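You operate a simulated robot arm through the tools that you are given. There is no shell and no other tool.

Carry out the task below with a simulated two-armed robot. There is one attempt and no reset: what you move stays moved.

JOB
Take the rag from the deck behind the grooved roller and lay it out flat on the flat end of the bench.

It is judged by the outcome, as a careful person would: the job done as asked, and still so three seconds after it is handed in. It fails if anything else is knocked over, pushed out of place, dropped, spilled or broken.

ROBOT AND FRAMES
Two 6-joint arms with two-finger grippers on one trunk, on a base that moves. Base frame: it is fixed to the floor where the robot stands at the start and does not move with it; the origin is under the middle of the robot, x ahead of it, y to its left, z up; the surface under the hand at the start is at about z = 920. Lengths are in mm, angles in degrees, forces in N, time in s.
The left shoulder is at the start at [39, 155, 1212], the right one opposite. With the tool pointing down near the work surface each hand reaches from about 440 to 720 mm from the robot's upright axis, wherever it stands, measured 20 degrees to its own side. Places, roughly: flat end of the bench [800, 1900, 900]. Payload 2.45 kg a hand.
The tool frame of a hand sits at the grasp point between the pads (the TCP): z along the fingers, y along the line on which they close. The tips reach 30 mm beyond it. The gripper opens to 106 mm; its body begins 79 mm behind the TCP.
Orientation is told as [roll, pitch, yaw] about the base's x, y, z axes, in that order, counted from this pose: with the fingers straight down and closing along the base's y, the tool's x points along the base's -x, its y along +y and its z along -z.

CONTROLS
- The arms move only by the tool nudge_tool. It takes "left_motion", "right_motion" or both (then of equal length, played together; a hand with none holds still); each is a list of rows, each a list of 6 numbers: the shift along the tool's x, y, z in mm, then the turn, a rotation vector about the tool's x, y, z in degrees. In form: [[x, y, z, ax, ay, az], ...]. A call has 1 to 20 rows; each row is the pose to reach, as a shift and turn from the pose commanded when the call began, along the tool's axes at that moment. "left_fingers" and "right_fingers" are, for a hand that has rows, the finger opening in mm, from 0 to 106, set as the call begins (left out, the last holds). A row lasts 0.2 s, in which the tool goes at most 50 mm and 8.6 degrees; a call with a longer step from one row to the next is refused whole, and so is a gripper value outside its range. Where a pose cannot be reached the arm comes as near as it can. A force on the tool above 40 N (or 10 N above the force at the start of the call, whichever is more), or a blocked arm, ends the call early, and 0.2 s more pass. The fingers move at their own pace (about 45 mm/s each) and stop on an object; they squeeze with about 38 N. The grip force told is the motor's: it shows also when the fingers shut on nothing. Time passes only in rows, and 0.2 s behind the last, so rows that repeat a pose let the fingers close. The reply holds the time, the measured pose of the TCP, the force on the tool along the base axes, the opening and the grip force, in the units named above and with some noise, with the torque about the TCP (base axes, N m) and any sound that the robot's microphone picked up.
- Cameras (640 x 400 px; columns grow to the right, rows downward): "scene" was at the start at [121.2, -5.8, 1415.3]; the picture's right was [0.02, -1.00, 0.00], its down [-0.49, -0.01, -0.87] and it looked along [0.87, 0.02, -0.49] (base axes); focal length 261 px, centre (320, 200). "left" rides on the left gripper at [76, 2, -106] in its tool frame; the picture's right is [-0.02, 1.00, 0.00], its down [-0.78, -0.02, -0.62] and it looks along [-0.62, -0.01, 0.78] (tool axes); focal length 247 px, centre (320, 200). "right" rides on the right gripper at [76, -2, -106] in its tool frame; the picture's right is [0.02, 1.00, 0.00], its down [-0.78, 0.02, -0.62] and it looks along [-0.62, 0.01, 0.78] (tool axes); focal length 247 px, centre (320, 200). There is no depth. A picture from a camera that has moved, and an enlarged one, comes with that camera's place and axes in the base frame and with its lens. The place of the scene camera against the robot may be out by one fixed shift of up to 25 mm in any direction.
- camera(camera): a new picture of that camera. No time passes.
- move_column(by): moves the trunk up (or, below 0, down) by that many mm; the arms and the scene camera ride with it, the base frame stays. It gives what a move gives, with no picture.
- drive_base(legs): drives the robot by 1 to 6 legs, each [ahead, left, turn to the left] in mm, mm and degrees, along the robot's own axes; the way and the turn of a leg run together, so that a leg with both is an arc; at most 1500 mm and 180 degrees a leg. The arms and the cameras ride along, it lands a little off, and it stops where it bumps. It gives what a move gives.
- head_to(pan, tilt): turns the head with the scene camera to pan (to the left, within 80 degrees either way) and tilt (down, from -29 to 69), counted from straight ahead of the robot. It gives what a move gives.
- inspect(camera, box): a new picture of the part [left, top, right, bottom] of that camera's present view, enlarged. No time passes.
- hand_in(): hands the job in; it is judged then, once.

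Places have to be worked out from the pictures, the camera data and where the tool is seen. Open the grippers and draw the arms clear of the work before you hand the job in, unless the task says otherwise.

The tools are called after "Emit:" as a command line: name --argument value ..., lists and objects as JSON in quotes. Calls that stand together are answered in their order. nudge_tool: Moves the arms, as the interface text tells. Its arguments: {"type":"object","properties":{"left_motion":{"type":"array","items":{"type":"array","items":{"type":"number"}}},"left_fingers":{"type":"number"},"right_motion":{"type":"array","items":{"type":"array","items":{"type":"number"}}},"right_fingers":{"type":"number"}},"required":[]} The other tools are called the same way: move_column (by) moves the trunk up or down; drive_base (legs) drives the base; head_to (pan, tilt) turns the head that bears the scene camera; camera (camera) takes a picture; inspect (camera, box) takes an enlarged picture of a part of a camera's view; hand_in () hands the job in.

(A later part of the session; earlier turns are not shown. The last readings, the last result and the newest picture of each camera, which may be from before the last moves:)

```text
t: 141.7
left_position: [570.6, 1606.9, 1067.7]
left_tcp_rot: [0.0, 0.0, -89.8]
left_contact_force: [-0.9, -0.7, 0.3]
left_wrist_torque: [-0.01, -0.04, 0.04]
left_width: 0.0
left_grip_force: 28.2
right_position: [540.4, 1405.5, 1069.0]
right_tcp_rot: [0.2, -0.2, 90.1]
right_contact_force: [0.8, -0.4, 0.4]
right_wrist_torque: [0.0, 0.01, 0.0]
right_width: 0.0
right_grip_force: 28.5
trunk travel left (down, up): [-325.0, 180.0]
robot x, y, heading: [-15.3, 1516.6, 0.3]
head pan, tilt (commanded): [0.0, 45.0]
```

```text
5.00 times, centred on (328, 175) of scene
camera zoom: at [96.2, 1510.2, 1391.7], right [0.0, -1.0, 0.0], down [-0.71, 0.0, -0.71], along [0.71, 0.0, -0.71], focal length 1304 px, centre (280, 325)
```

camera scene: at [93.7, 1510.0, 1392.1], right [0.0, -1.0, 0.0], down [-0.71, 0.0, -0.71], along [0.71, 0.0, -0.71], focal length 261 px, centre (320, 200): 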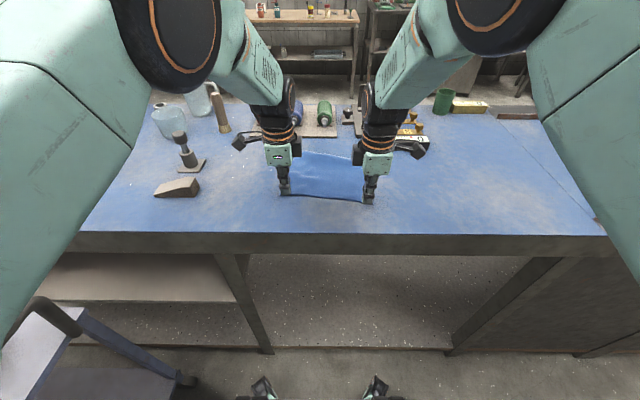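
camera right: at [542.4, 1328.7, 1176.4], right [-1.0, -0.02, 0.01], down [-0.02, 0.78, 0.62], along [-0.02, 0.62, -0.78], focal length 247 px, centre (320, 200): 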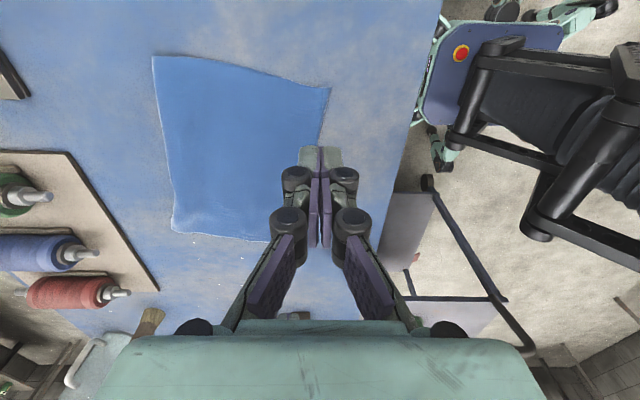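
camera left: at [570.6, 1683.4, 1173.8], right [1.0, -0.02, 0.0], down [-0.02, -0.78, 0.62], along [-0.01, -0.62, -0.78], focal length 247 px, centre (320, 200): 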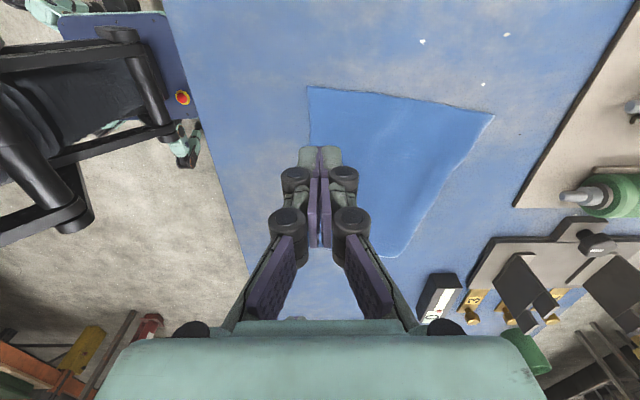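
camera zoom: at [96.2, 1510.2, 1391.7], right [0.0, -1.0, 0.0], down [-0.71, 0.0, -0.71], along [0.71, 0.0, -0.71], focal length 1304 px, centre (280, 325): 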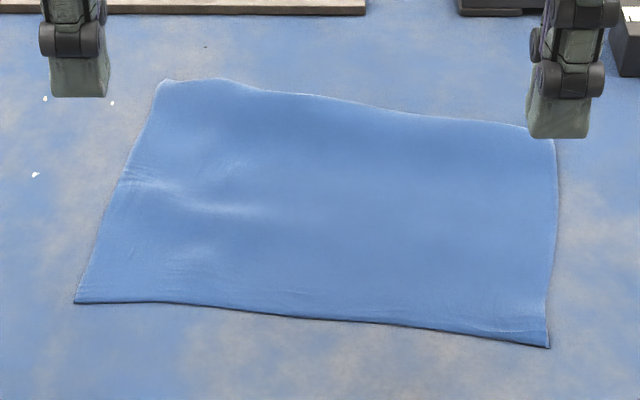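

The left side is now about 193 mm long, nearly full. The right side measures about 165 mm, so something is still gathered there. I'll look along the right edge from low beside it with the right wrist camera.

Emit:
nudge_tool --right_motion '[[30, -20, 0, 0, 0, 0], [60, -40, 0, 0, 0, 0], [90, -60, 0, 0, 0, 0], [105, -80, 0, 0, 0, 0], [105, -92, 20, 0, 0, 0], [105, -92, 50, 0, 0, 0], [105, -92, 84, 0, 0, 0], [105, -92, 84, 0, 0, 0]]' --right_fingers 0

Emit:
camera --camera "right"

Emit:
inspect --camera "right" --box '[200, 170, 420, 300]'

```text
t: 143.5
left_position: [570.5, 1606.9, 1068.3]
left_tcp_rot: [0.0, -0.1, -89.8]
left_contact_force: [-0.8, 0.0, -0.5]
left_wrist_torque: [0.02, -0.01, 0.0]
left_width: 0.1
left_grip_force: 29.1
right_position: [631.6, 1301.0, 984.8]
right_tcp_rot: [0.4, -0.3, 90.1]
right_contact_force: [0.2, -0.3, 0.9]
right_wrist_torque: [0.01, 0.02, -0.02]
right_width: 0.3
right_grip_force: 28.4
trunk travel left (down, up): [-325.0, 180.0]
robot x, y, heading: [-18.7, 1517.2, 0.2]
head pan, tilt (commanded): [0.0, 45.0]
```

```text
taken
camera right: at [633.4, 1225.4, 1090.7], right [-1.0, -0.02, 0.0], down [-0.02, 0.78, 0.62], along [-0.02, 0.62, -0.78], focal length 247 px, centre (320, 200)
```

right: 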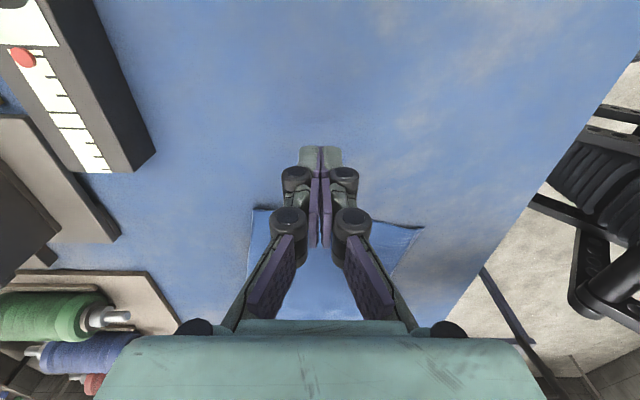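

```text
2.91 times, centred on (310, 235) of right
camera zoom: at [633.4, 1225.4, 1090.7], right [-1.0, -0.02, 0.0], down [-0.02, 0.78, 0.62], along [-0.02, 0.62, -0.78], focal length 718 px, centre (349, 98)
```

zoom: 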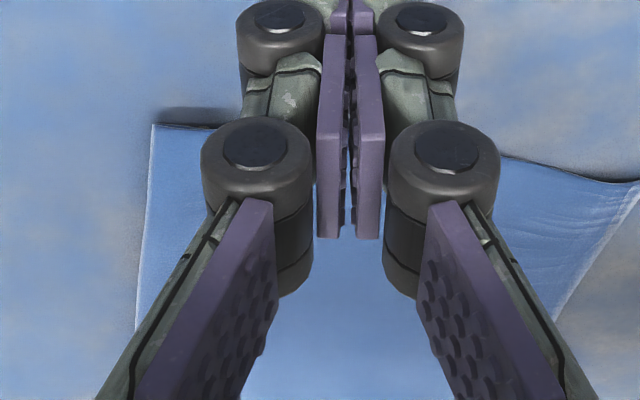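

Emit:
inspect --camera "right" --box '[236, 195, 300, 235]'

Emit:
inspect --camera "right" --box '[366, 205, 430, 245]'

Emit:
inspect --camera "scene" --box '[336, 145, 400, 205]'

```text
10.00 times, centred on (268, 215) of right
camera zoom: at [633.4, 1225.4, 1090.7], right [-1.0, -0.02, 0.0], down [-0.02, 0.78, 0.62], along [-0.02, 0.62, -0.78], focal length 2470 px, centre (840, 50)
```

zoom: 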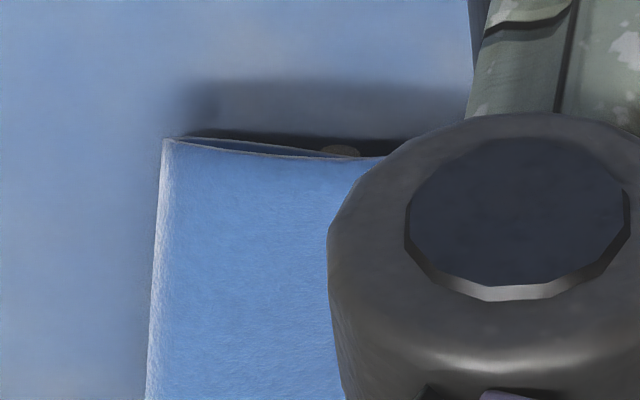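

```text
10.00 times, centred on (398, 225) of right
camera zoom: at [633.4, 1225.4, 1090.7], right [-1.0, -0.02, 0.0], down [-0.02, 0.78, 0.62], along [-0.02, 0.62, -0.78], focal length 2470 px, centre (-460, -50)
```

zoom: 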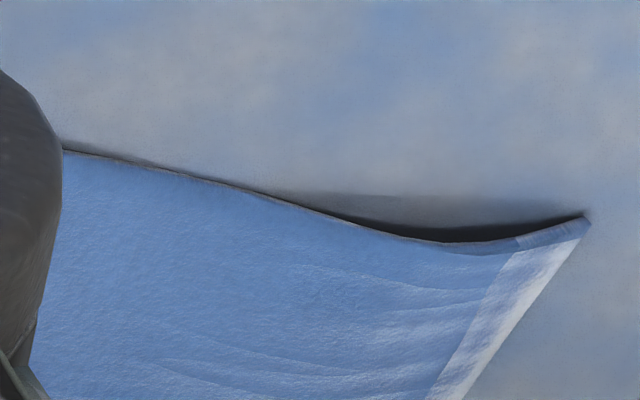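

```text
6.67 times, centred on (368, 175) of scene
camera zoom: at [96.5, 1510.4, 1391.8], right [0.0, -1.0, 0.0], down [-0.71, 0.0, -0.71], along [0.71, 0.0, -0.71], focal length 1739 px, centre (0, 367)
```

zoom: 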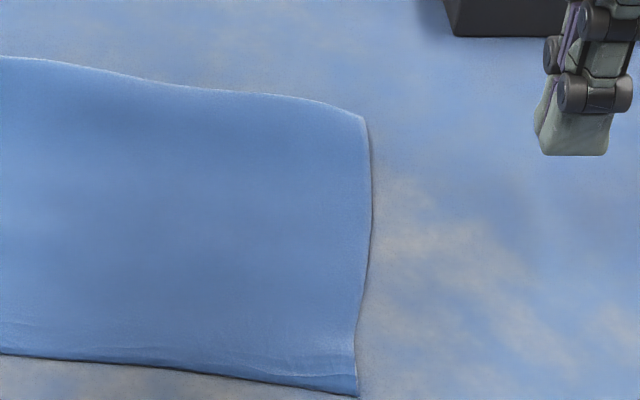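

The close-up shows it: at the far-right corner the hem is tucked under, with a lower layer visible beneath the rim (about 17 mm). I'll lift that corner with a fold pinch, let the hem drop free, and lay it outward again. First I raise the right hand and move the robot 45 mm ahead for reach.

Emit:
nudge_tool --right_motion '[[0, 5, -30, 0, 0, 0], [0, 10, -60, 0, 0, 0], [0, 15, -85, 0, 0, 0], [-30, 15, -85, 0, 0, 0], [-65, 15, -85, 0, 0, 0], [-100, 15, -85, 0, 0, 0], [-100, 15, -85, 0, 0, 0]]' --right_fingers 50

Emit:
drive_base --legs '[[45, 0, 0]]'

Emit:
camera --camera "right"

Emit:
camera --camera "left"

```text
t: 145.1
left_position: [569.9, 1605.7, 1068.2]
left_tcp_rot: [0.2, 0.0, -90.0]
left_contact_force: [-0.3, 0.5, 0.1]
left_wrist_torque: [0.0, 0.0, 0.02]
left_width: 0.5
left_grip_force: 28.2
right_position: [614.4, 1399.6, 1070.3]
right_tcp_rot: [0.3, -0.2, 90.2]
right_contact_force: [-1.0, 0.6, 0.2]
right_wrist_torque: [-0.02, 0.02, 0.04]
right_width: 49.7
right_grip_force: 0.0
trunk travel left (down, up): [-325.0, 180.0]
robot x, y, heading: [-16.4, 1518.3, 0.3]
head pan, tilt (commanded): [0.0, 45.0]
```

```text
t: 146.4
left_position: [615.0, 1604.6, 1068.3]
left_tcp_rot: [-0.1, 0.0, -89.9]
left_contact_force: [1.0, -0.3, 0.0]
left_wrist_torque: [0.0, 0.04, 0.01]
left_width: 0.0
left_grip_force: 28.1
right_position: [661.8, 1399.7, 1070.5]
right_tcp_rot: [0.3, -0.2, 90.1]
right_contact_force: [0.6, -0.8, 0.1]
right_wrist_torque: [0.0, -0.01, -0.01]
right_width: 50.1
right_grip_force: 0.2
trunk travel left (down, up): [-325.0, 180.0]
robot x, y, heading: [33.8, 1517.1, 0.2]
head pan, tilt (commanded): [0.0, 45.0]
```

```text
taken
camera right: at [663.9, 1323.0, 1176.8], right [-1.0, -0.02, 0.01], down [-0.01, 0.78, 0.62], along [-0.02, 0.62, -0.78], focal length 247 px, centre (320, 200)
```

right: 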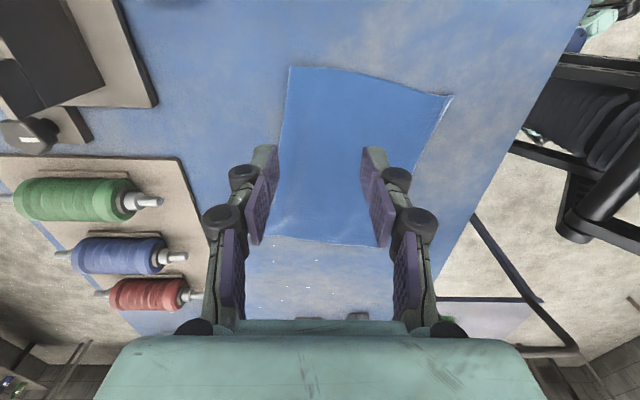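

```text
taken
camera left: at [616.4, 1682.0, 1173.4], right [1.0, -0.02, 0.0], down [-0.02, -0.78, 0.62], along [-0.01, -0.62, -0.78], focal length 247 px, centre (320, 200)
```

left: 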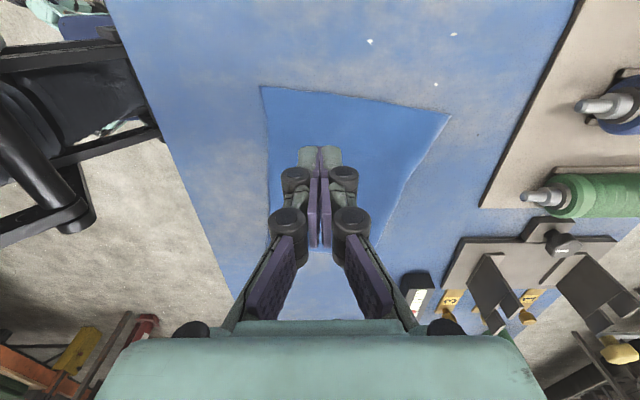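

I'll centre the right gripper at x≈650, so both tips land on the top layer inside the rim (x≈696 there), and lower to near contact.

Emit:
nudge_tool --right_motion '[[0, 12, 0, 0, 0, 0], [0, 12, 40, 0, 0, 0], [0, 12, 80, 0, 0, 0], [0, 12, 105, 0, 0, 0], [0, 12, 114, 0, 0, 0], [0, 12, 117, 0, 0, 0], [0, 12, 117, 0, 0, 0]]' --right_fingers 50

Emit:
camera --camera "right"

```text
t: 148.0
left_position: [613.2, 1606.6, 1069.1]
left_tcp_rot: [0.3, -0.1, -90.0]
left_contact_force: [-0.2, 0.7, 0.3]
left_wrist_torque: [-0.06, 0.01, 0.04]
left_width: 0.0
left_grip_force: 28.5
right_position: [644.8, 1400.9, 954.4]
right_tcp_rot: [0.1, -0.2, 90.2]
right_contact_force: [0.0, 0.7, 0.1]
right_wrist_torque: [0.03, -0.01, 0.03]
right_width: 50.1
right_grip_force: 0.2
trunk travel left (down, up): [-325.0, 180.0]
robot x, y, heading: [31.9, 1514.3, 0.2]
head pan, tilt (commanded): [0.0, 45.0]
```

```text
taken
camera right: at [646.3, 1324.5, 1061.8], right [-1.0, -0.02, 0.0], down [-0.02, 0.78, 0.62], along [-0.02, 0.62, -0.78], focal length 247 px, centre (320, 200)
```

right: 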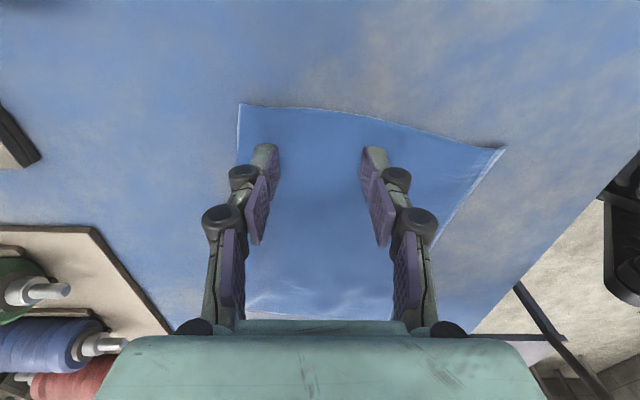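

The far tip is just inside the rim. Pressing a few mm, then closing to raise a fold.

Emit:
nudge_tool --right_motion '[[0, 0, 2, 0, 0, 0], [0, 0, 4, 0, 0, 0], [0, 0, 5, 0, 0, 0], [0, 0, 6, 0, 0, 0], [0, 0, 6, 0, 0, 0]]'

```text
t: 149.2
left_position: [612.6, 1606.9, 1069.0]
left_tcp_rot: [0.2, -0.2, -89.9]
left_contact_force: [-0.5, -0.5, -0.4]
left_wrist_torque: [0.0, -0.01, 0.01]
left_width: 0.0
left_grip_force: 29.1
right_position: [647.2, 1401.2, 949.3]
right_tcp_rot: [-0.1, -0.3, 90.1]
right_contact_force: [3.3, 0.7, 12.2]
right_wrist_torque: [-0.05, -0.39, 0.03]
right_width: 52.0
right_grip_force: 3.4
trunk travel left (down, up): [-325.0, 180.0]
robot x, y, heading: [29.8, 1515.9, 0.0]
head pan, tilt (commanded): [0.0, 45.0]
```

The load is nearly all on the far finger, because of the double layer there. I'll tilt 2° to bring the near finger into contact as well, then close.

Emit:
nudge_tool --right_motion '[[0, 0, 0, 1, 0, 0], [0, 0, 0.5, 2, 0, 0], [0, 0, 0.5, 2, 0, 0]]'

Emit:
nudge_tool --right_motion '[[0, 0, 0, 0, 0, 0], [0, 0, 0, 0, 0, 0], [0, 0, 0, 0, 0, 0], [0, 0, 0, 0, 0, 0], [0, 0, 0, 0, 0, 0], [0, 0, 0, 0, 0, 0]]' --right_fingers 0

Emit:
camera --camera "right"

Emit:
inspect --camera "right" --box '[210, 80, 402, 200]'

```text
t: 150.0
left_position: [614.4, 1607.0, 1069.3]
left_tcp_rot: [0.2, -0.1, -89.9]
left_contact_force: [-0.5, 0.8, 0.2]
left_wrist_torque: [0.0, -0.01, 0.04]
left_width: 0.0
left_grip_force: 28.2
right_position: [647.8, 1401.0, 948.9]
right_tcp_rot: [-2.0, -0.2, 90.1]
right_contact_force: [-0.6, -1.1, 15.2]
right_wrist_torque: [-0.1, -0.1, -0.02]
right_width: 53.1
right_grip_force: 1.2
trunk travel left (down, up): [-325.0, 180.0]
robot x, y, heading: [29.7, 1520.1, -0.2]
head pan, tilt (commanded): [0.0, 45.0]
```

```text
t: 151.4
left_position: [612.0, 1606.5, 1069.1]
left_tcp_rot: [0.2, 0.0, -89.9]
left_contact_force: [0.4, -0.2, 0.1]
left_wrist_torque: [0.0, 0.02, -0.01]
left_width: 0.1
left_grip_force: 28.9
right_position: [645.2, 1400.1, 949.7]
right_tcp_rot: [-2.0, -0.1, 90.2]
right_contact_force: [-1.8, -1.2, 29.3]
right_wrist_torque: [-0.15, -0.04, 0.06]
right_width: 0.4
right_grip_force: 25.0
trunk travel left (down, up): [-325.0, 180.0]
robot x, y, heading: [34.0, 1520.7, 0.3]
head pan, tilt (commanded): [0.0, 45.0]
```

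```text
taken
camera right: at [642.9, 1325.1, 1057.0], right [-1.0, -0.02, -0.03], down [-0.04, 0.78, 0.62], along [0.01, 0.62, -0.78], focal length 247 px, centre (320, 200)
```

right: 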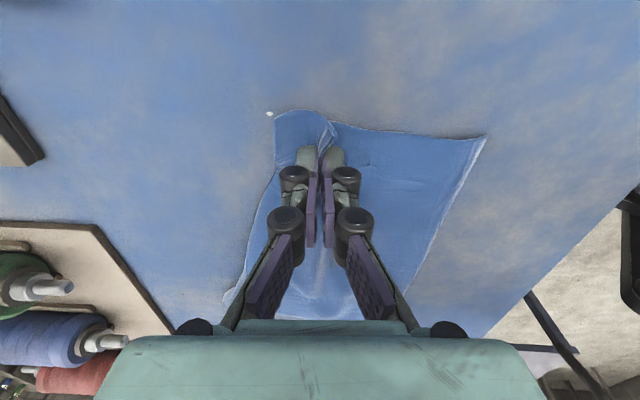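

```text
3.33 times, centred on (306, 140) of right
camera zoom: at [642.9, 1325.1, 1057.0], right [-1.0, -0.02, -0.03], down [-0.04, 0.78, 0.62], along [0.01, 0.62, -0.78], focal length 823 px, centre (367, 400)
```

zoom: 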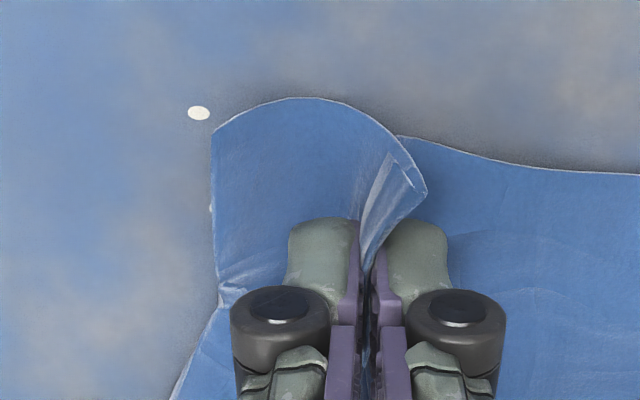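

A fold stands between the pads. I'll lift slowly and watch whether it holds.

Emit:
nudge_tool --right_motion '[[0, 0, -5, 0, 0, 0], [0, 0, -12, 0, 0, 0], [0, 0, -20, 0, 0, 0], [0, 0, -28, 0, 0, 0], [0, 0, -28, 0, 0, 0]]'

Emit:
camera --camera "right"

Emit:
inspect --camera "scene" --box '[264, 115, 408, 205]'

```text
t: 152.6
left_position: [615.0, 1605.5, 1067.1]
left_tcp_rot: [0.1, 0.0, -89.9]
left_contact_force: [-0.5, -0.3, -0.3]
left_wrist_torque: [0.01, -0.02, -0.03]
left_width: 0.1
left_grip_force: 28.9
right_position: [647.4, 1400.4, 975.3]
right_tcp_rot: [-1.5, -0.2, 90.1]
right_contact_force: [-0.1, 0.4, -1.3]
right_wrist_torque: [0.0, 0.0, -0.01]
right_width: 6.1
right_grip_force: 31.9
trunk travel left (down, up): [-325.0, 180.0]
robot x, y, heading: [30.3, 1517.1, 0.0]
head pan, tilt (commanded): [0.0, 45.0]
```

```text
taken
camera right: at [645.1, 1324.1, 1081.7], right [-1.0, -0.02, -0.03], down [-0.04, 0.78, 0.62], along [0.01, 0.62, -0.78], focal length 247 px, centre (320, 200)
```

right: 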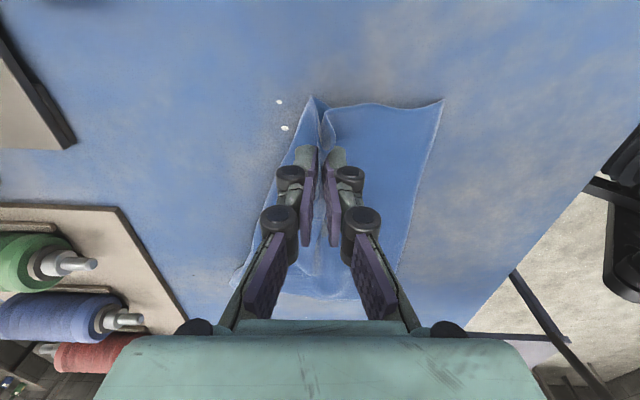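

```text
4.44 times, centred on (336, 160) of scene
camera zoom: at [144.5, 1510.1, 1391.7], right [0.0, -1.0, 0.0], down [-0.71, 0.0, -0.71], along [0.71, 0.0, -0.71], focal length 1160 px, centre (249, 378)
```

zoom: 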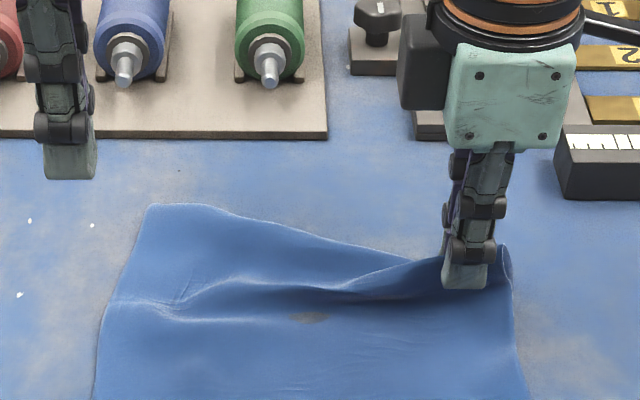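

It holds (6.1 mm). I'll lift another 50 mm so the tucked hem can drop free.

Emit:
nudge_tool --right_motion '[[0, 0, -10, 0, 0, 0], [0, 0, -20, 0, 0, 0], [0, 0, -30, 0, 0, 0], [0, 0, -40, 0, 0, 0], [0, 0, -50, 0, 0, 0], [0, 0, -50, 0, 0, 0]]'

Emit:
camera --camera "right"

Emit:
inspect --camera "right" --box '[220, 60, 412, 180]'

Emit:
inspect --camera "scene" --box '[264, 115, 408, 205]'

```text
t: 154.0
left_position: [613.0, 1605.9, 1068.1]
left_tcp_rot: [0.1, -0.1, -90.0]
left_contact_force: [-1.3, -0.5, -0.6]
left_wrist_torque: [0.02, -0.01, -0.01]
left_width: 0.2
left_grip_force: 28.1
right_position: [643.1, 1400.1, 1026.5]
right_tcp_rot: [-1.8, -0.1, 90.1]
right_contact_force: [1.1, -0.3, -0.5]
right_wrist_torque: [0.03, 0.08, 0.02]
right_width: 6.9
right_grip_force: 40.8
trunk travel left (down, up): [-325.0, 180.0]
robot x, y, heading: [33.7, 1515.1, 0.2]
head pan, tilt (commanded): [0.0, 45.0]
```

```text
taken
camera right: at [642.5, 1324.2, 1133.5], right [-1.0, -0.02, -0.03], down [-0.04, 0.78, 0.62], along [0.01, 0.62, -0.78], focal length 247 px, centre (320, 200)
```

right: 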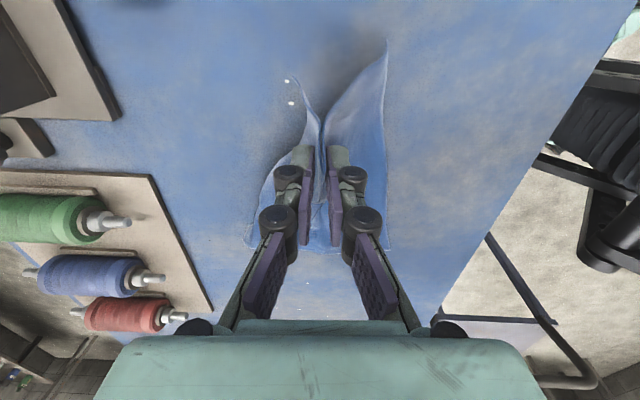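

```text
3.33 times, centred on (316, 120) of right
camera zoom: at [642.5, 1324.2, 1133.5], right [-1.0, -0.02, -0.03], down [-0.04, 0.78, 0.62], along [0.01, 0.62, -0.78], focal length 823 px, centre (333, 467)
```

zoom: 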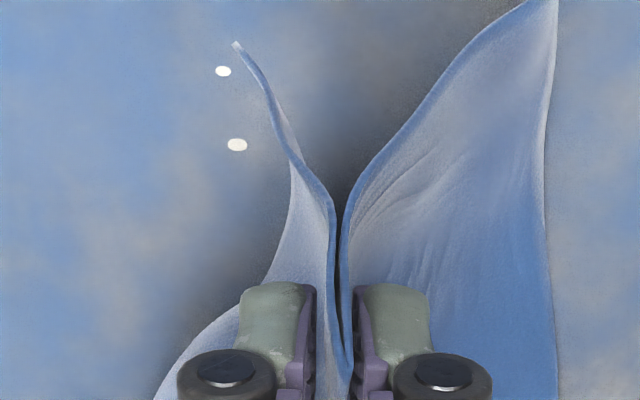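

```text
4.44 times, centred on (336, 160) of scene
camera zoom: at [143.5, 1510.3, 1391.9], right [0.0, -1.0, 0.0], down [-0.71, 0.0, -0.71], along [0.71, 0.0, -0.71], focal length 1160 px, centre (249, 378)
```

zoom: 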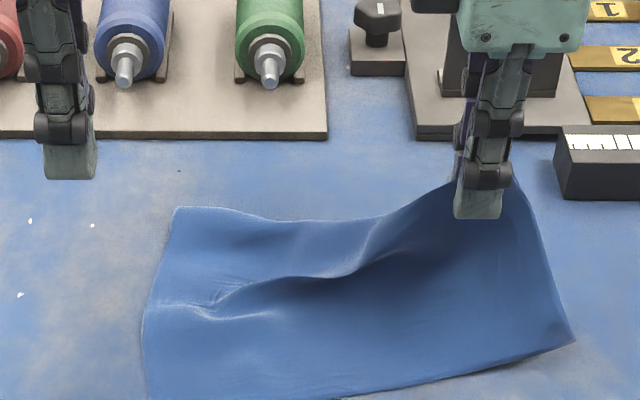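

The hem has dropped free and now leans outward away from me. I'll lower again with a slight draw toward me, so it lays outward flat.

Emit:
nudge_tool --right_motion '[[0, 2, 12, 0, 0, 0], [0, 4, 24, 0, 0, 0], [0, 6, 36, 0, 0, 0], [0, 8, 48, 0, 0, 0], [0, 10, 58, 0, 0, 0], [0, 10, 66, 0, 0, 0], [0, 10, 71, 0, 0, 0], [0, 10, 71, 0, 0, 0]]'

Emit:
camera --camera "right"

Emit:
inspect --camera "right" --box '[210, 80, 402, 200]'

Emit:
inspect --camera "scene" --box '[264, 115, 408, 205]'

```text
t: 155.8
left_position: [614.8, 1607.3, 1068.1]
left_tcp_rot: [0.1, -0.2, -89.9]
left_contact_force: [0.2, -0.3, 0.4]
left_wrist_torque: [0.01, -0.01, -0.02]
left_width: 0.2
left_grip_force: 28.7
right_position: [637.6, 1400.2, 954.9]
right_tcp_rot: [-1.7, -0.2, 90.1]
right_contact_force: [-0.2, -0.5, -1.4]
right_wrist_torque: [0.0, 0.02, 0.0]
right_width: 3.3
right_grip_force: 29.3
trunk travel left (down, up): [-325.0, 180.0]
robot x, y, heading: [33.6, 1517.4, 0.4]
head pan, tilt (commanded): [0.0, 45.0]
```

```text
taken
camera right: at [635.8, 1323.4, 1061.4], right [-1.0, -0.02, -0.03], down [-0.04, 0.78, 0.62], along [0.01, 0.62, -0.78], focal length 247 px, centre (320, 200)
```

right: 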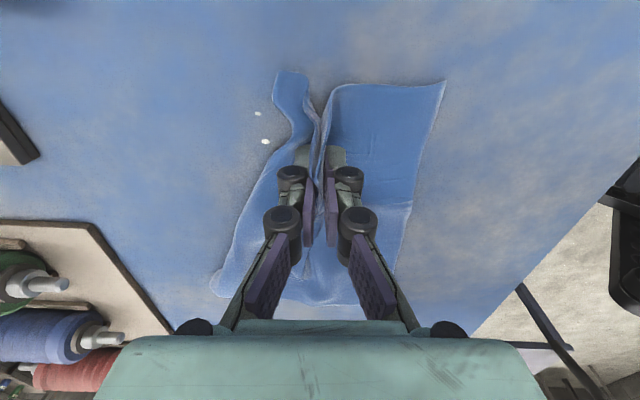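

```text
3.33 times, centred on (306, 140) of right
camera zoom: at [635.8, 1323.4, 1061.4], right [-1.0, -0.02, -0.03], down [-0.04, 0.78, 0.62], along [0.01, 0.62, -0.78], focal length 823 px, centre (367, 400)
```

zoom: 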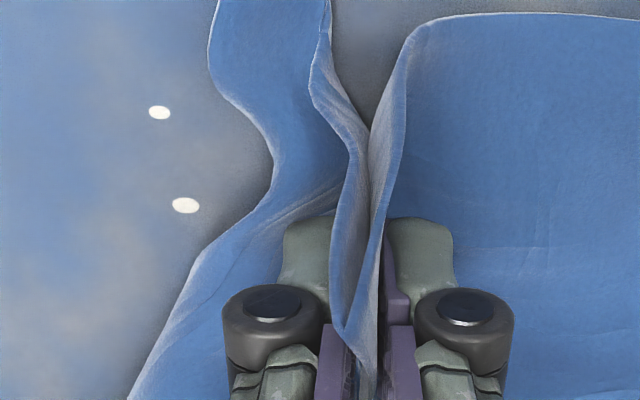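

```text
4.44 times, centred on (336, 160) of scene
camera zoom: at [143.6, 1510.6, 1391.9], right [0.0, -1.0, 0.0], down [-0.71, 0.0, -0.71], along [0.71, 0.0, -0.71], focal length 1160 px, centre (249, 378)
```

zoom: 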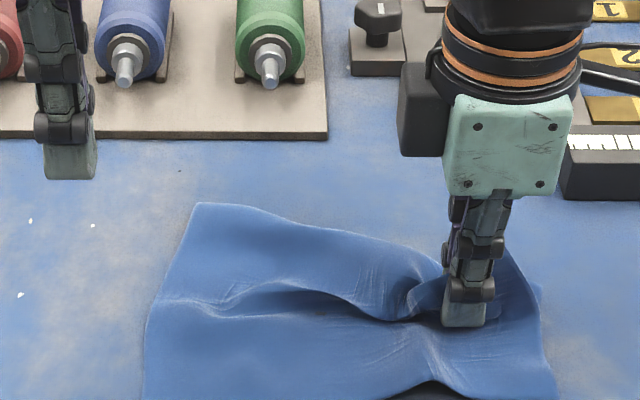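

The hem now lies outward. A fold remains between the pads, so I'll press lightly, untilt, and open the fingers to spread it both ways.

Emit:
nudge_tool --right_motion '[[0, 0, 2, -1, 0, 0], [0, 0, 4, -1.8, 0, 0], [0, 0, 5, -1.8, 0, 0], [0, 0, 5, -1.8, 0, 0]]'

```text
t: 156.8
left_position: [614.2, 1607.1, 1069.6]
left_tcp_rot: [0.2, -0.1, -89.9]
left_contact_force: [0.0, 0.0, -0.3]
left_wrist_torque: [0.02, -0.01, -0.01]
left_width: 0.2
left_grip_force: 28.3
right_position: [637.7, 1399.8, 950.4]
right_tcp_rot: [-0.1, -0.2, 90.1]
right_contact_force: [3.6, -1.2, 6.0]
right_wrist_torque: [-0.05, 0.24, -0.01]
right_width: 6.8
right_grip_force: 37.3
trunk travel left (down, up): [-325.0, 180.0]
robot x, y, heading: [32.0, 1514.6, 0.3]
head pan, tilt (commanded): [0.0, 45.0]
```

Emit:
nudge_tool --right_motion '[[0, 0, 1, 0, 0, 0], [0, 0, 1, 0, 0, 0], [0, 0, 1, 0, 0, 0], [0, 0, 1, 0, 0, 0], [0, 0, 1, 0, 0, 0], [0, 0, 1, 0, 0, 0], [0, 0, 1, 0, 0, 0]]' --right_fingers 104

Emit:
nudge_tool --right_motion '[[0, 0, -15, 0, 0, 0], [0, 0, -45, 0, 0, 0], [0, 0, -80, 0, 0, 0], [0, 0, -115, 0, 0, 0], [0, 0, -115, 0, 0, 0]]'

Emit:
camera --camera "right"

Emit:
camera --camera "left"

Emit:
inspect --camera "scene" --box '[256, 120, 416, 220]'

```text
t: 158.4
left_position: [614.4, 1606.2, 1068.4]
left_tcp_rot: [0.1, 0.0, -90.0]
left_contact_force: [0.7, -1.0, 0.5]
left_wrist_torque: [0.01, 0.03, 0.03]
left_width: 0.0
left_grip_force: 28.8
right_position: [637.1, 1400.8, 948.5]
right_tcp_rot: [0.0, -0.1, 90.1]
right_contact_force: [0.1, 0.7, 0.4]
right_wrist_torque: [0.0, -0.02, -0.02]
right_width: 103.7
right_grip_force: 0.1
trunk travel left (down, up): [-325.0, 180.0]
robot x, y, heading: [29.5, 1514.1, 0.1]
head pan, tilt (commanded): [0.0, 45.0]
```

```text
t: 159.6
left_position: [614.0, 1606.4, 1067.9]
left_tcp_rot: [0.1, 0.0, -89.9]
left_contact_force: [-0.6, 0.2, -0.6]
left_wrist_torque: [0.01, 0.01, -0.05]
left_width: 0.1
left_grip_force: 28.1
right_position: [638.0, 1399.2, 1065.1]
right_tcp_rot: [0.0, -0.2, 90.1]
right_contact_force: [-0.5, 0.5, -0.7]
right_wrist_torque: [-0.02, 0.01, -0.01]
right_width: 104.2
right_grip_force: 0.1
trunk travel left (down, up): [-325.0, 180.0]
robot x, y, heading: [31.0, 1517.7, 0.2]
head pan, tilt (commanded): [0.0, 45.0]
```

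```text
taken
camera right: at [639.7, 1323.4, 1171.7], right [-1.0, -0.02, 0.0], down [-0.02, 0.78, 0.62], along [-0.02, 0.62, -0.78], focal length 247 px, centre (320, 200)
```

right: 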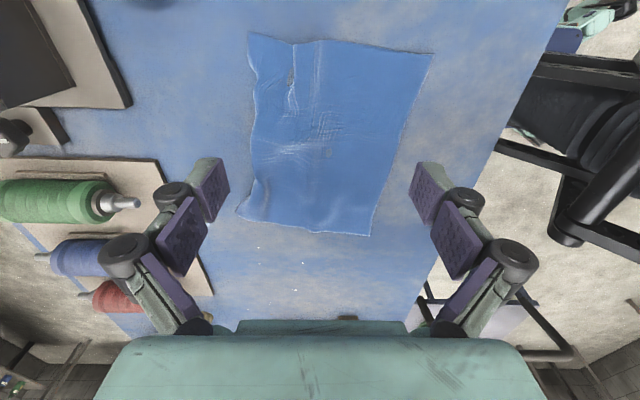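

```text
taken
camera left: at [615.0, 1683.1, 1173.9], right [1.0, -0.02, 0.0], down [-0.02, -0.78, 0.62], along [-0.01, -0.62, -0.78], focal length 247 px, centre (320, 200)
```

left: 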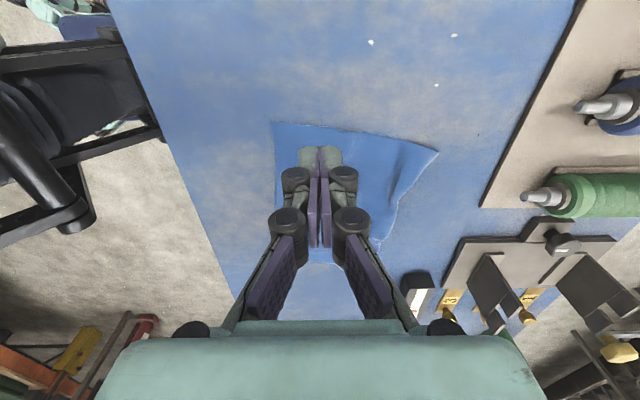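

```text
4.00 times, centred on (336, 170) of scene
camera zoom: at [143.9, 1510.3, 1391.8], right [0.0, -1.0, 0.0], down [-0.71, 0.0, -0.71], along [0.71, 0.0, -0.71], focal length 1044 px, centre (256, 320)
```

zoom: 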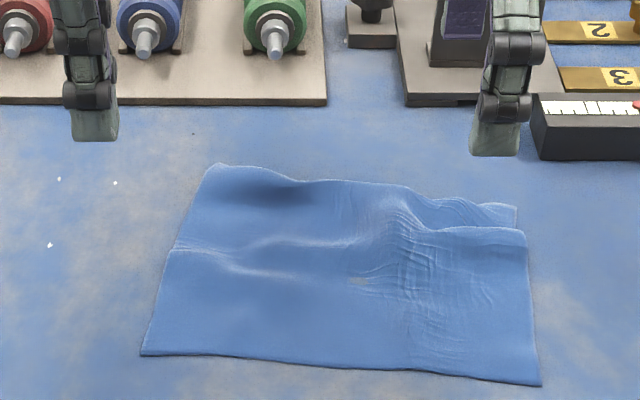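

The hem is out now. A remaining step fold lies at x≈664 near the right side (y 1345–1400). I'll straddle it with the right hand and spread again, shifting slightly outward.

Emit:
nudge_tool --right_motion '[[14, -11, 0, 0, 0, 0], [27, -22, 0, 0, 0, 0], [27, -22, 40, 0, 0, 0], [27, -22, 80, 0, 0, 0], [27, -22, 105, 0, 0, 0], [27, -22, 109, 0, 0, 0], [27, -22, 109, 0, 0, 0]]' --right_fingers 46

Emit:
camera --camera "right"

Emit:
inspect --camera "right" --box '[210, 60, 402, 180]'

```text
t: 161.2
left_position: [614.3, 1606.9, 1068.8]
left_tcp_rot: [0.1, 0.0, -89.9]
left_contact_force: [-0.4, 0.3, 0.1]
left_wrist_torque: [0.02, 0.0, 0.01]
left_width: 0.0
left_grip_force: 28.6
right_position: [659.4, 1372.1, 953.4]
right_tcp_rot: [0.2, -0.2, 90.1]
right_contact_force: [-0.7, 0.0, 0.0]
right_wrist_torque: [0.02, -0.01, 0.01]
right_width: 45.9
right_grip_force: 0.0
trunk travel left (down, up): [-325.0, 180.0]
robot x, y, heading: [28.1, 1517.5, -0.0]
head pan, tilt (commanded): [0.0, 45.0]
```

```text
taken
camera right: at [661.2, 1296.3, 1059.8], right [-1.0, -0.02, 0.0], down [-0.02, 0.78, 0.62], along [-0.02, 0.62, -0.78], focal length 247 px, centre (320, 200)
```

right: 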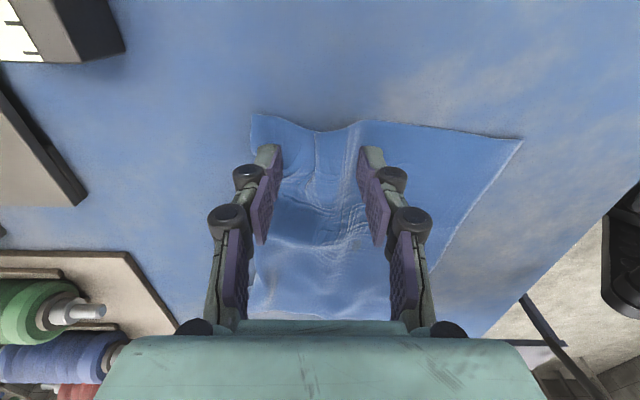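

```text
3.33 times, centred on (306, 120) of right
camera zoom: at [661.2, 1296.3, 1059.8], right [-1.0, -0.02, 0.0], down [-0.02, 0.78, 0.62], along [-0.02, 0.62, -0.78], focal length 823 px, centre (367, 467)
```

zoom: 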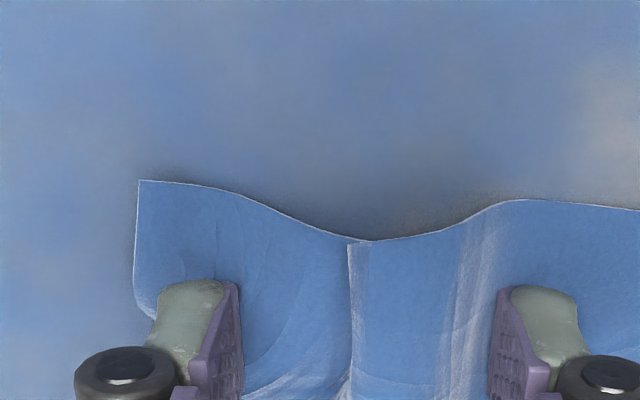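

The fingers straddle the hump and the far tip sits just inside the far edge. Pressing, then spreading.

Emit:
nudge_tool --right_motion '[[0, 0, 2, 0, 0, 0], [0, 0, 4, 0, 0, 0], [0, 0, 5, 0, 0, 0], [0, 0, 5, 0, 0, 0]]'

```text
t: 162.2
left_position: [614.2, 1605.8, 1069.0]
left_tcp_rot: [0.1, -0.1, -89.9]
left_contact_force: [-0.1, 0.0, 0.1]
left_wrist_torque: [0.01, 0.03, -0.01]
left_width: 0.0
left_grip_force: 29.0
right_position: [659.2, 1375.1, 950.5]
right_tcp_rot: [-0.1, -0.2, 90.1]
right_contact_force: [0.8, -1.3, 8.8]
right_wrist_torque: [-0.04, -0.21, -0.01]
right_width: 46.9
right_grip_force: 0.5
trunk travel left (down, up): [-325.0, 180.0]
robot x, y, heading: [34.1, 1519.6, 0.2]
head pan, tilt (commanded): [0.0, 45.0]
```

Emit:
nudge_tool --right_motion '[[0, -2, 1, 0, 0, 0], [0, -5, 1.3, 0, 0, 0], [0, -8, 1.5, 0, 0, 0], [0, -10, 1.5, 0, 0, 0], [0, -10, 1.5, 0, 0, 0], [0, -10, 1.5, 0, 0, 0]]' --right_fingers 104

Emit:
nudge_tool --right_motion '[[0, 0, -15, 0, 0, 0], [0, 0, -45, 0, 0, 0], [0, 0, -80, 0, 0, 0], [0, 0, -115, 0, 0, 0], [0, 0, -115, 0, 0, 0]]'

Emit:
camera --camera "right"

Emit:
inspect --camera "scene" --box '[256, 120, 416, 220]'

```text
t: 163.6
left_position: [614.0, 1606.1, 1068.9]
left_tcp_rot: [0.2, 0.0, -89.9]
left_contact_force: [0.3, 0.1, 0.5]
left_wrist_torque: [0.01, 0.0, 0.02]
left_width: 0.0
left_grip_force: 28.8
right_position: [669.0, 1373.3, 948.4]
right_tcp_rot: [-0.1, -0.1, 90.1]
right_contact_force: [0.5, 0.7, 0.7]
right_wrist_torque: [-0.03, -0.04, -0.01]
right_width: 104.1
right_grip_force: 0.1
trunk travel left (down, up): [-325.0, 180.0]
robot x, y, heading: [30.6, 1514.9, 0.1]
head pan, tilt (commanded): [0.0, 45.0]
```

```text
t: 164.8
left_position: [614.7, 1605.7, 1068.6]
left_tcp_rot: [0.1, 0.0, -89.9]
left_contact_force: [-0.2, -0.3, 0.1]
left_wrist_torque: [0.01, -0.01, 0.01]
left_width: 0.0
left_grip_force: 28.7
right_position: [674.1, 1371.5, 1062.3]
right_tcp_rot: [0.1, -0.2, 90.1]
right_contact_force: [0.0, -0.5, -0.9]
right_wrist_torque: [-0.03, -0.01, 0.02]
right_width: 103.7
right_grip_force: 0.2
trunk travel left (down, up): [-325.0, 180.0]
robot x, y, heading: [32.6, 1519.9, 0.2]
head pan, tilt (commanded): [0.0, 45.0]
```

```text
taken
camera right: at [675.4, 1294.8, 1169.0], right [-1.0, -0.02, 0.0], down [-0.02, 0.78, 0.62], along [-0.02, 0.62, -0.78], focal length 247 px, centre (320, 200)
```

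right: 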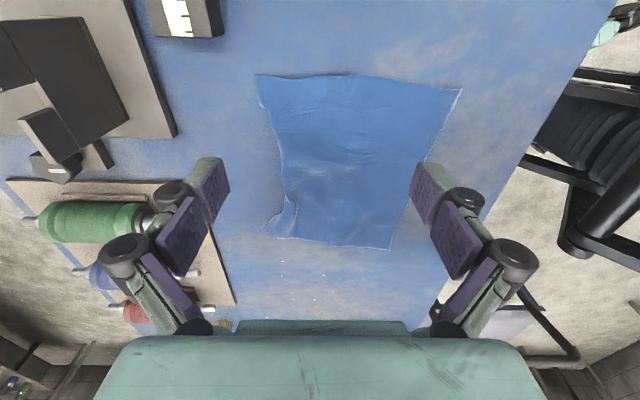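

```text
4.00 times, centred on (336, 170) of scene
camera zoom: at [143.7, 1510.3, 1391.8], right [0.0, -1.0, 0.0], down [-0.71, 0.0, -0.71], along [0.71, 0.0, -0.71], focal length 1044 px, centre (256, 320)
```

zoom: 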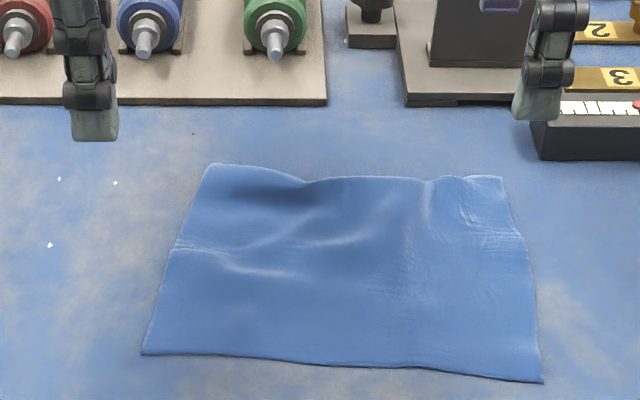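

Now the right and left sides are both about 194 mm and the near edge about 231 mm. Only the far edge is short (about 208 mm), because the far-left corner sits too far in, at (747, 1553). I'll draw that corner outward with the left hand, tilted for reach; first a 20 mm drive ahead.

Emit:
drive_base --legs '[[20, 0, 0]]'

Emit:
nudge_tool --left_motion '[[0, 10, 5, -1.5, 0, 0], [0, 20, 10, -3, 0, 0], [0, 31, 15, -4.5, 0, 0], [0, 42, 20, -6, 0, 0], [0, 52, 25, -7.5, 0, 0], [0, 63, 30, -9, 0, 0], [0, 73, 35, -10.5, 0, 0], [0, 83, 40, -12, 0, 0], [0, 93, 45, -13.5, 0, 0], [0, 103, 50, -15, 0, 0], [-20, 103, 50, -15, 0, 0], [-42, 103, 50, -15, 0, 0], [-62, 103, 60, -15, 0, 0], [-62, 103, 70, -15, 0, 0], [-62, 103, 70, -15, 0, 0]]' --left_fingers 0

Emit:
camera --camera "left"

Emit:
inspect --camera "scene" --box '[236, 110, 412, 220]'

```text
t: 165.7
left_position: [630.6, 1606.6, 1072.2]
left_tcp_rot: [0.2, -0.1, -90.0]
left_contact_force: [-0.8, 0.1, 0.4]
left_wrist_torque: [0.02, -0.07, -0.01]
left_width: 0.0
left_grip_force: 28.2
right_position: [689.4, 1370.4, 1064.9]
right_tcp_rot: [-0.2, -0.2, 90.1]
right_contact_force: [-1.4, 0.7, 0.1]
right_wrist_torque: [-0.01, -0.09, 0.04]
right_width: 103.8
right_grip_force: 0.0
trunk travel left (down, up): [-325.0, 180.0]
robot x, y, heading: [53.1, 1516.9, 0.2]
head pan, tilt (commanded): [0.0, 45.0]
```

```text
t: 168.9
left_position: [734.6, 1545.5, 998.4]
left_tcp_rot: [15.2, 0.1, -90.1]
left_contact_force: [0.3, 0.5, -0.1]
left_wrist_torque: [0.02, -0.01, 0.01]
left_width: 0.1
left_grip_force: 29.2
right_position: [692.9, 1369.1, 1062.8]
right_tcp_rot: [-0.1, -0.1, 90.0]
right_contact_force: [0.0, -0.2, 0.7]
right_wrist_torque: [0.03, 0.01, -0.04]
right_width: 104.0
right_grip_force: 0.0
trunk travel left (down, up): [-325.0, 180.0]
robot x, y, heading: [56.8, 1520.5, -0.0]
head pan, tilt (commanded): [0.0, 45.0]
```

```text
taken
camera left: at [708.2, 1621.6, 1101.2], right [0.96, -0.02, 0.26], down [-0.18, -0.78, 0.6], along [0.19, -0.62, -0.76], focal length 247 px, centre (320, 200)
```

left: 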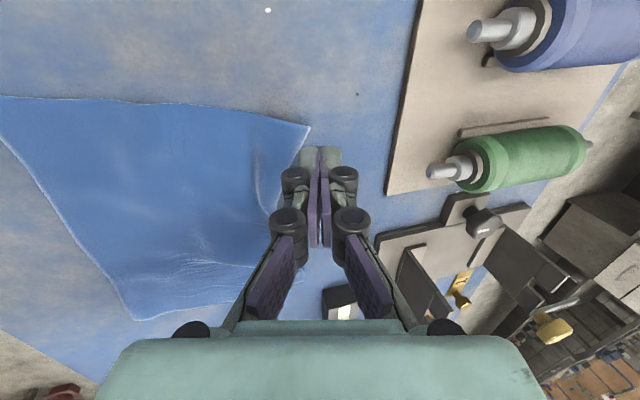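

```text
3.64 times, centred on (324, 165) of scene
camera zoom: at [163.6, 1510.2, 1392.0], right [0.0, -1.0, 0.0], down [-0.71, 0.0, -0.71], along [0.71, 0.0, -0.71], focal length 949 px, centre (306, 327)
```

zoom: 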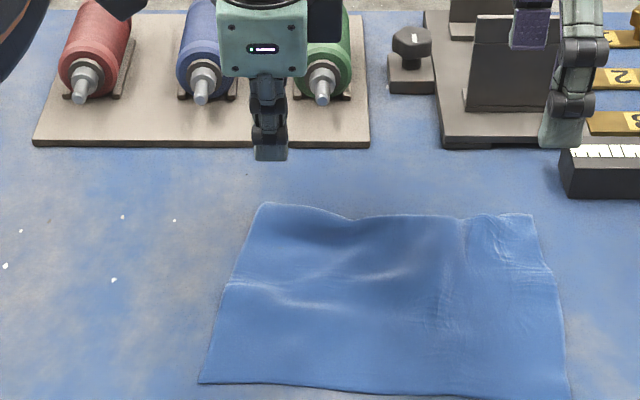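

The far-left corner is at (747, 1547). I'll lower the tilted fingertips onto it, just inside the corner.

Emit:
nudge_tool --left_motion '[[-4, 1, 9, 0, 0, 0], [-8, -2, 19, 0, 0, 0], [-8, -5, 29, 0, 0, 0], [-8, -7, 37, 0, 0, 0], [-8, -8, 40, 0, 0, 0], [-8, -8.3, 42, 0, 0, 0], [-8, -8.6, 43, 0, 0, 0], [-8, -8.6, 43, 0, 0, 0]]'

Emit:
camera --camera "left"

```text
t: 170.7
left_position: [740.5, 1535.0, 956.2]
left_tcp_rot: [15.1, -0.1, -89.9]
left_contact_force: [0.1, 0.1, -0.2]
left_wrist_torque: [0.0, 0.0, 0.02]
left_width: 0.2
left_grip_force: 28.3
right_position: [693.7, 1370.0, 1062.3]
right_tcp_rot: [0.1, -0.2, 90.1]
right_contact_force: [-0.2, -0.1, -0.5]
right_wrist_torque: [-0.02, 0.0, 0.02]
right_width: 104.5
right_grip_force: 0.0
trunk travel left (down, up): [-325.0, 180.0]
robot x, y, heading: [50.7, 1513.2, 0.2]
head pan, tilt (commanded): [0.0, 45.0]
```

```text
taken
camera left: at [713.4, 1612.4, 1058.1], right [0.97, -0.02, 0.26], down [-0.18, -0.78, 0.6], along [0.19, -0.62, -0.76], focal length 247 px, centre (320, 200)
```

left: 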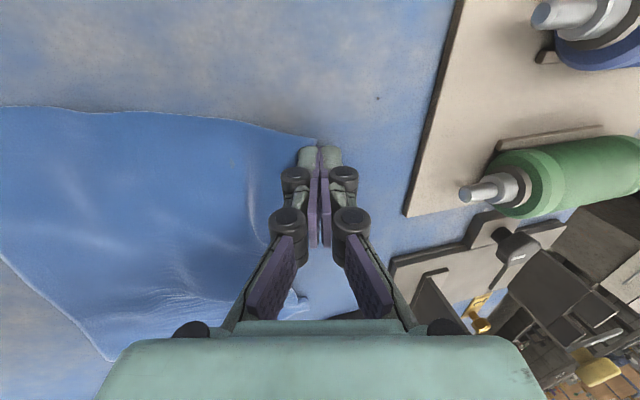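

The tips are right over the corner. Pressing down to contact.

Emit:
nudge_tool --left_motion '[[0, -0.4, 1.5, 0, 0, 0], [0, -0.8, 3, 0, 0, 0], [0, -1, 4, 0, 0, 0], [0, -1.3, 5, 0, 0, 0], [0, -1.3, 5, 0, 0, 0]]'

```text
t: 171.9
left_position: [740.5, 1535.2, 949.6]
left_tcp_rot: [15.3, -0.1, -89.9]
left_contact_force: [0.9, -1.5, 7.6]
left_wrist_torque: [-0.04, -0.01, 0.01]
left_width: 0.2
left_grip_force: 28.4
right_position: [692.3, 1371.9, 1062.6]
right_tcp_rot: [0.0, -0.2, 90.1]
right_contact_force: [-0.2, 1.0, -0.3]
right_wrist_torque: [0.02, -0.02, -0.02]
right_width: 103.9
right_grip_force: 0.0
trunk travel left (down, up): [-325.0, 180.0]
robot x, y, heading: [54.3, 1518.2, 0.4]
head pan, tilt (commanded): [0.0, 45.0]
```

Contact with 7.6 N. I'll press a touch more and draw the corner outward to the left by 30 mm.

Emit:
nudge_tool --left_motion '[[0, -0.2, 0.6, 0, 0, 0], [3, -0.2, 0.8, 0, 0, 0], [7, -0.2, 0.8, 0, 0, 0], [11, -0.2, 0.8, 0, 0, 0], [15, -0.2, 0.8, 0, 0, 0], [19, -0.2, 0.8, 0, 0, 0], [23, -0.2, 0.8, 0, 0, 0], [27, -0.2, 0.8, 0, 0, 0], [30, -0.2, 0.8, 0, 0, 0], [30, -0.2, 0.8, 0, 0, 0]]'

Emit:
camera --camera "left"

Emit:
inspect --camera "scene" --box '[236, 110, 412, 220]'

```text
t: 174.1
left_position: [739.7, 1563.6, 949.8]
left_tcp_rot: [15.1, 0.0, -90.0]
left_contact_force: [0.3, -2.8, 9.7]
left_wrist_torque: [-0.05, -0.02, 0.0]
left_width: 0.3
left_grip_force: 28.6
right_position: [692.9, 1369.6, 1062.5]
right_tcp_rot: [-0.1, -0.2, 90.1]
right_contact_force: [-0.7, 0.4, -0.2]
right_wrist_torque: [-0.01, -0.02, 0.02]
right_width: 103.8
right_grip_force: 0.0
trunk travel left (down, up): [-325.0, 180.0]
robot x, y, heading: [53.3, 1518.9, 0.5]
head pan, tilt (commanded): [0.0, 45.0]
```

```text
taken
camera left: at [712.7, 1642.3, 1052.5], right [0.97, -0.02, 0.26], down [-0.18, -0.78, 0.6], along [0.19, -0.62, -0.76], focal length 247 px, centre (320, 200)
```

left: 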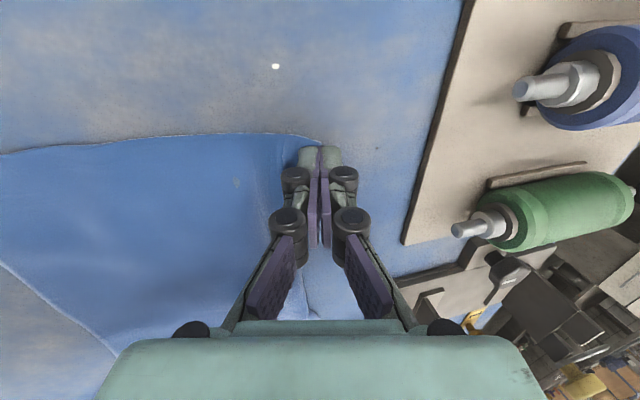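

```text
3.64 times, centred on (324, 165) of scene
camera zoom: at [164.1, 1509.8, 1392.0], right [0.0, -1.0, 0.0], down [-0.71, 0.0, -0.71], along [0.71, 0.0, -0.71], focal length 949 px, centre (306, 327)
```

zoom: 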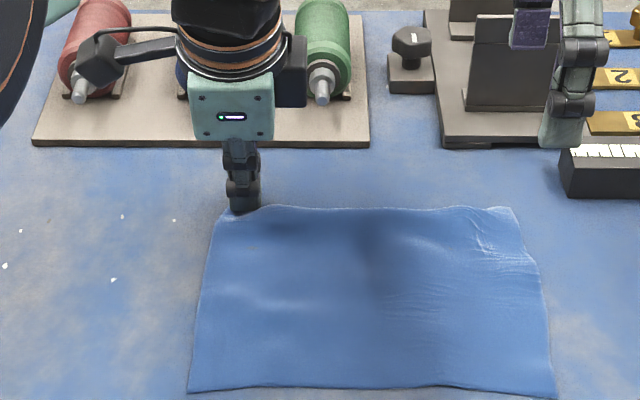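

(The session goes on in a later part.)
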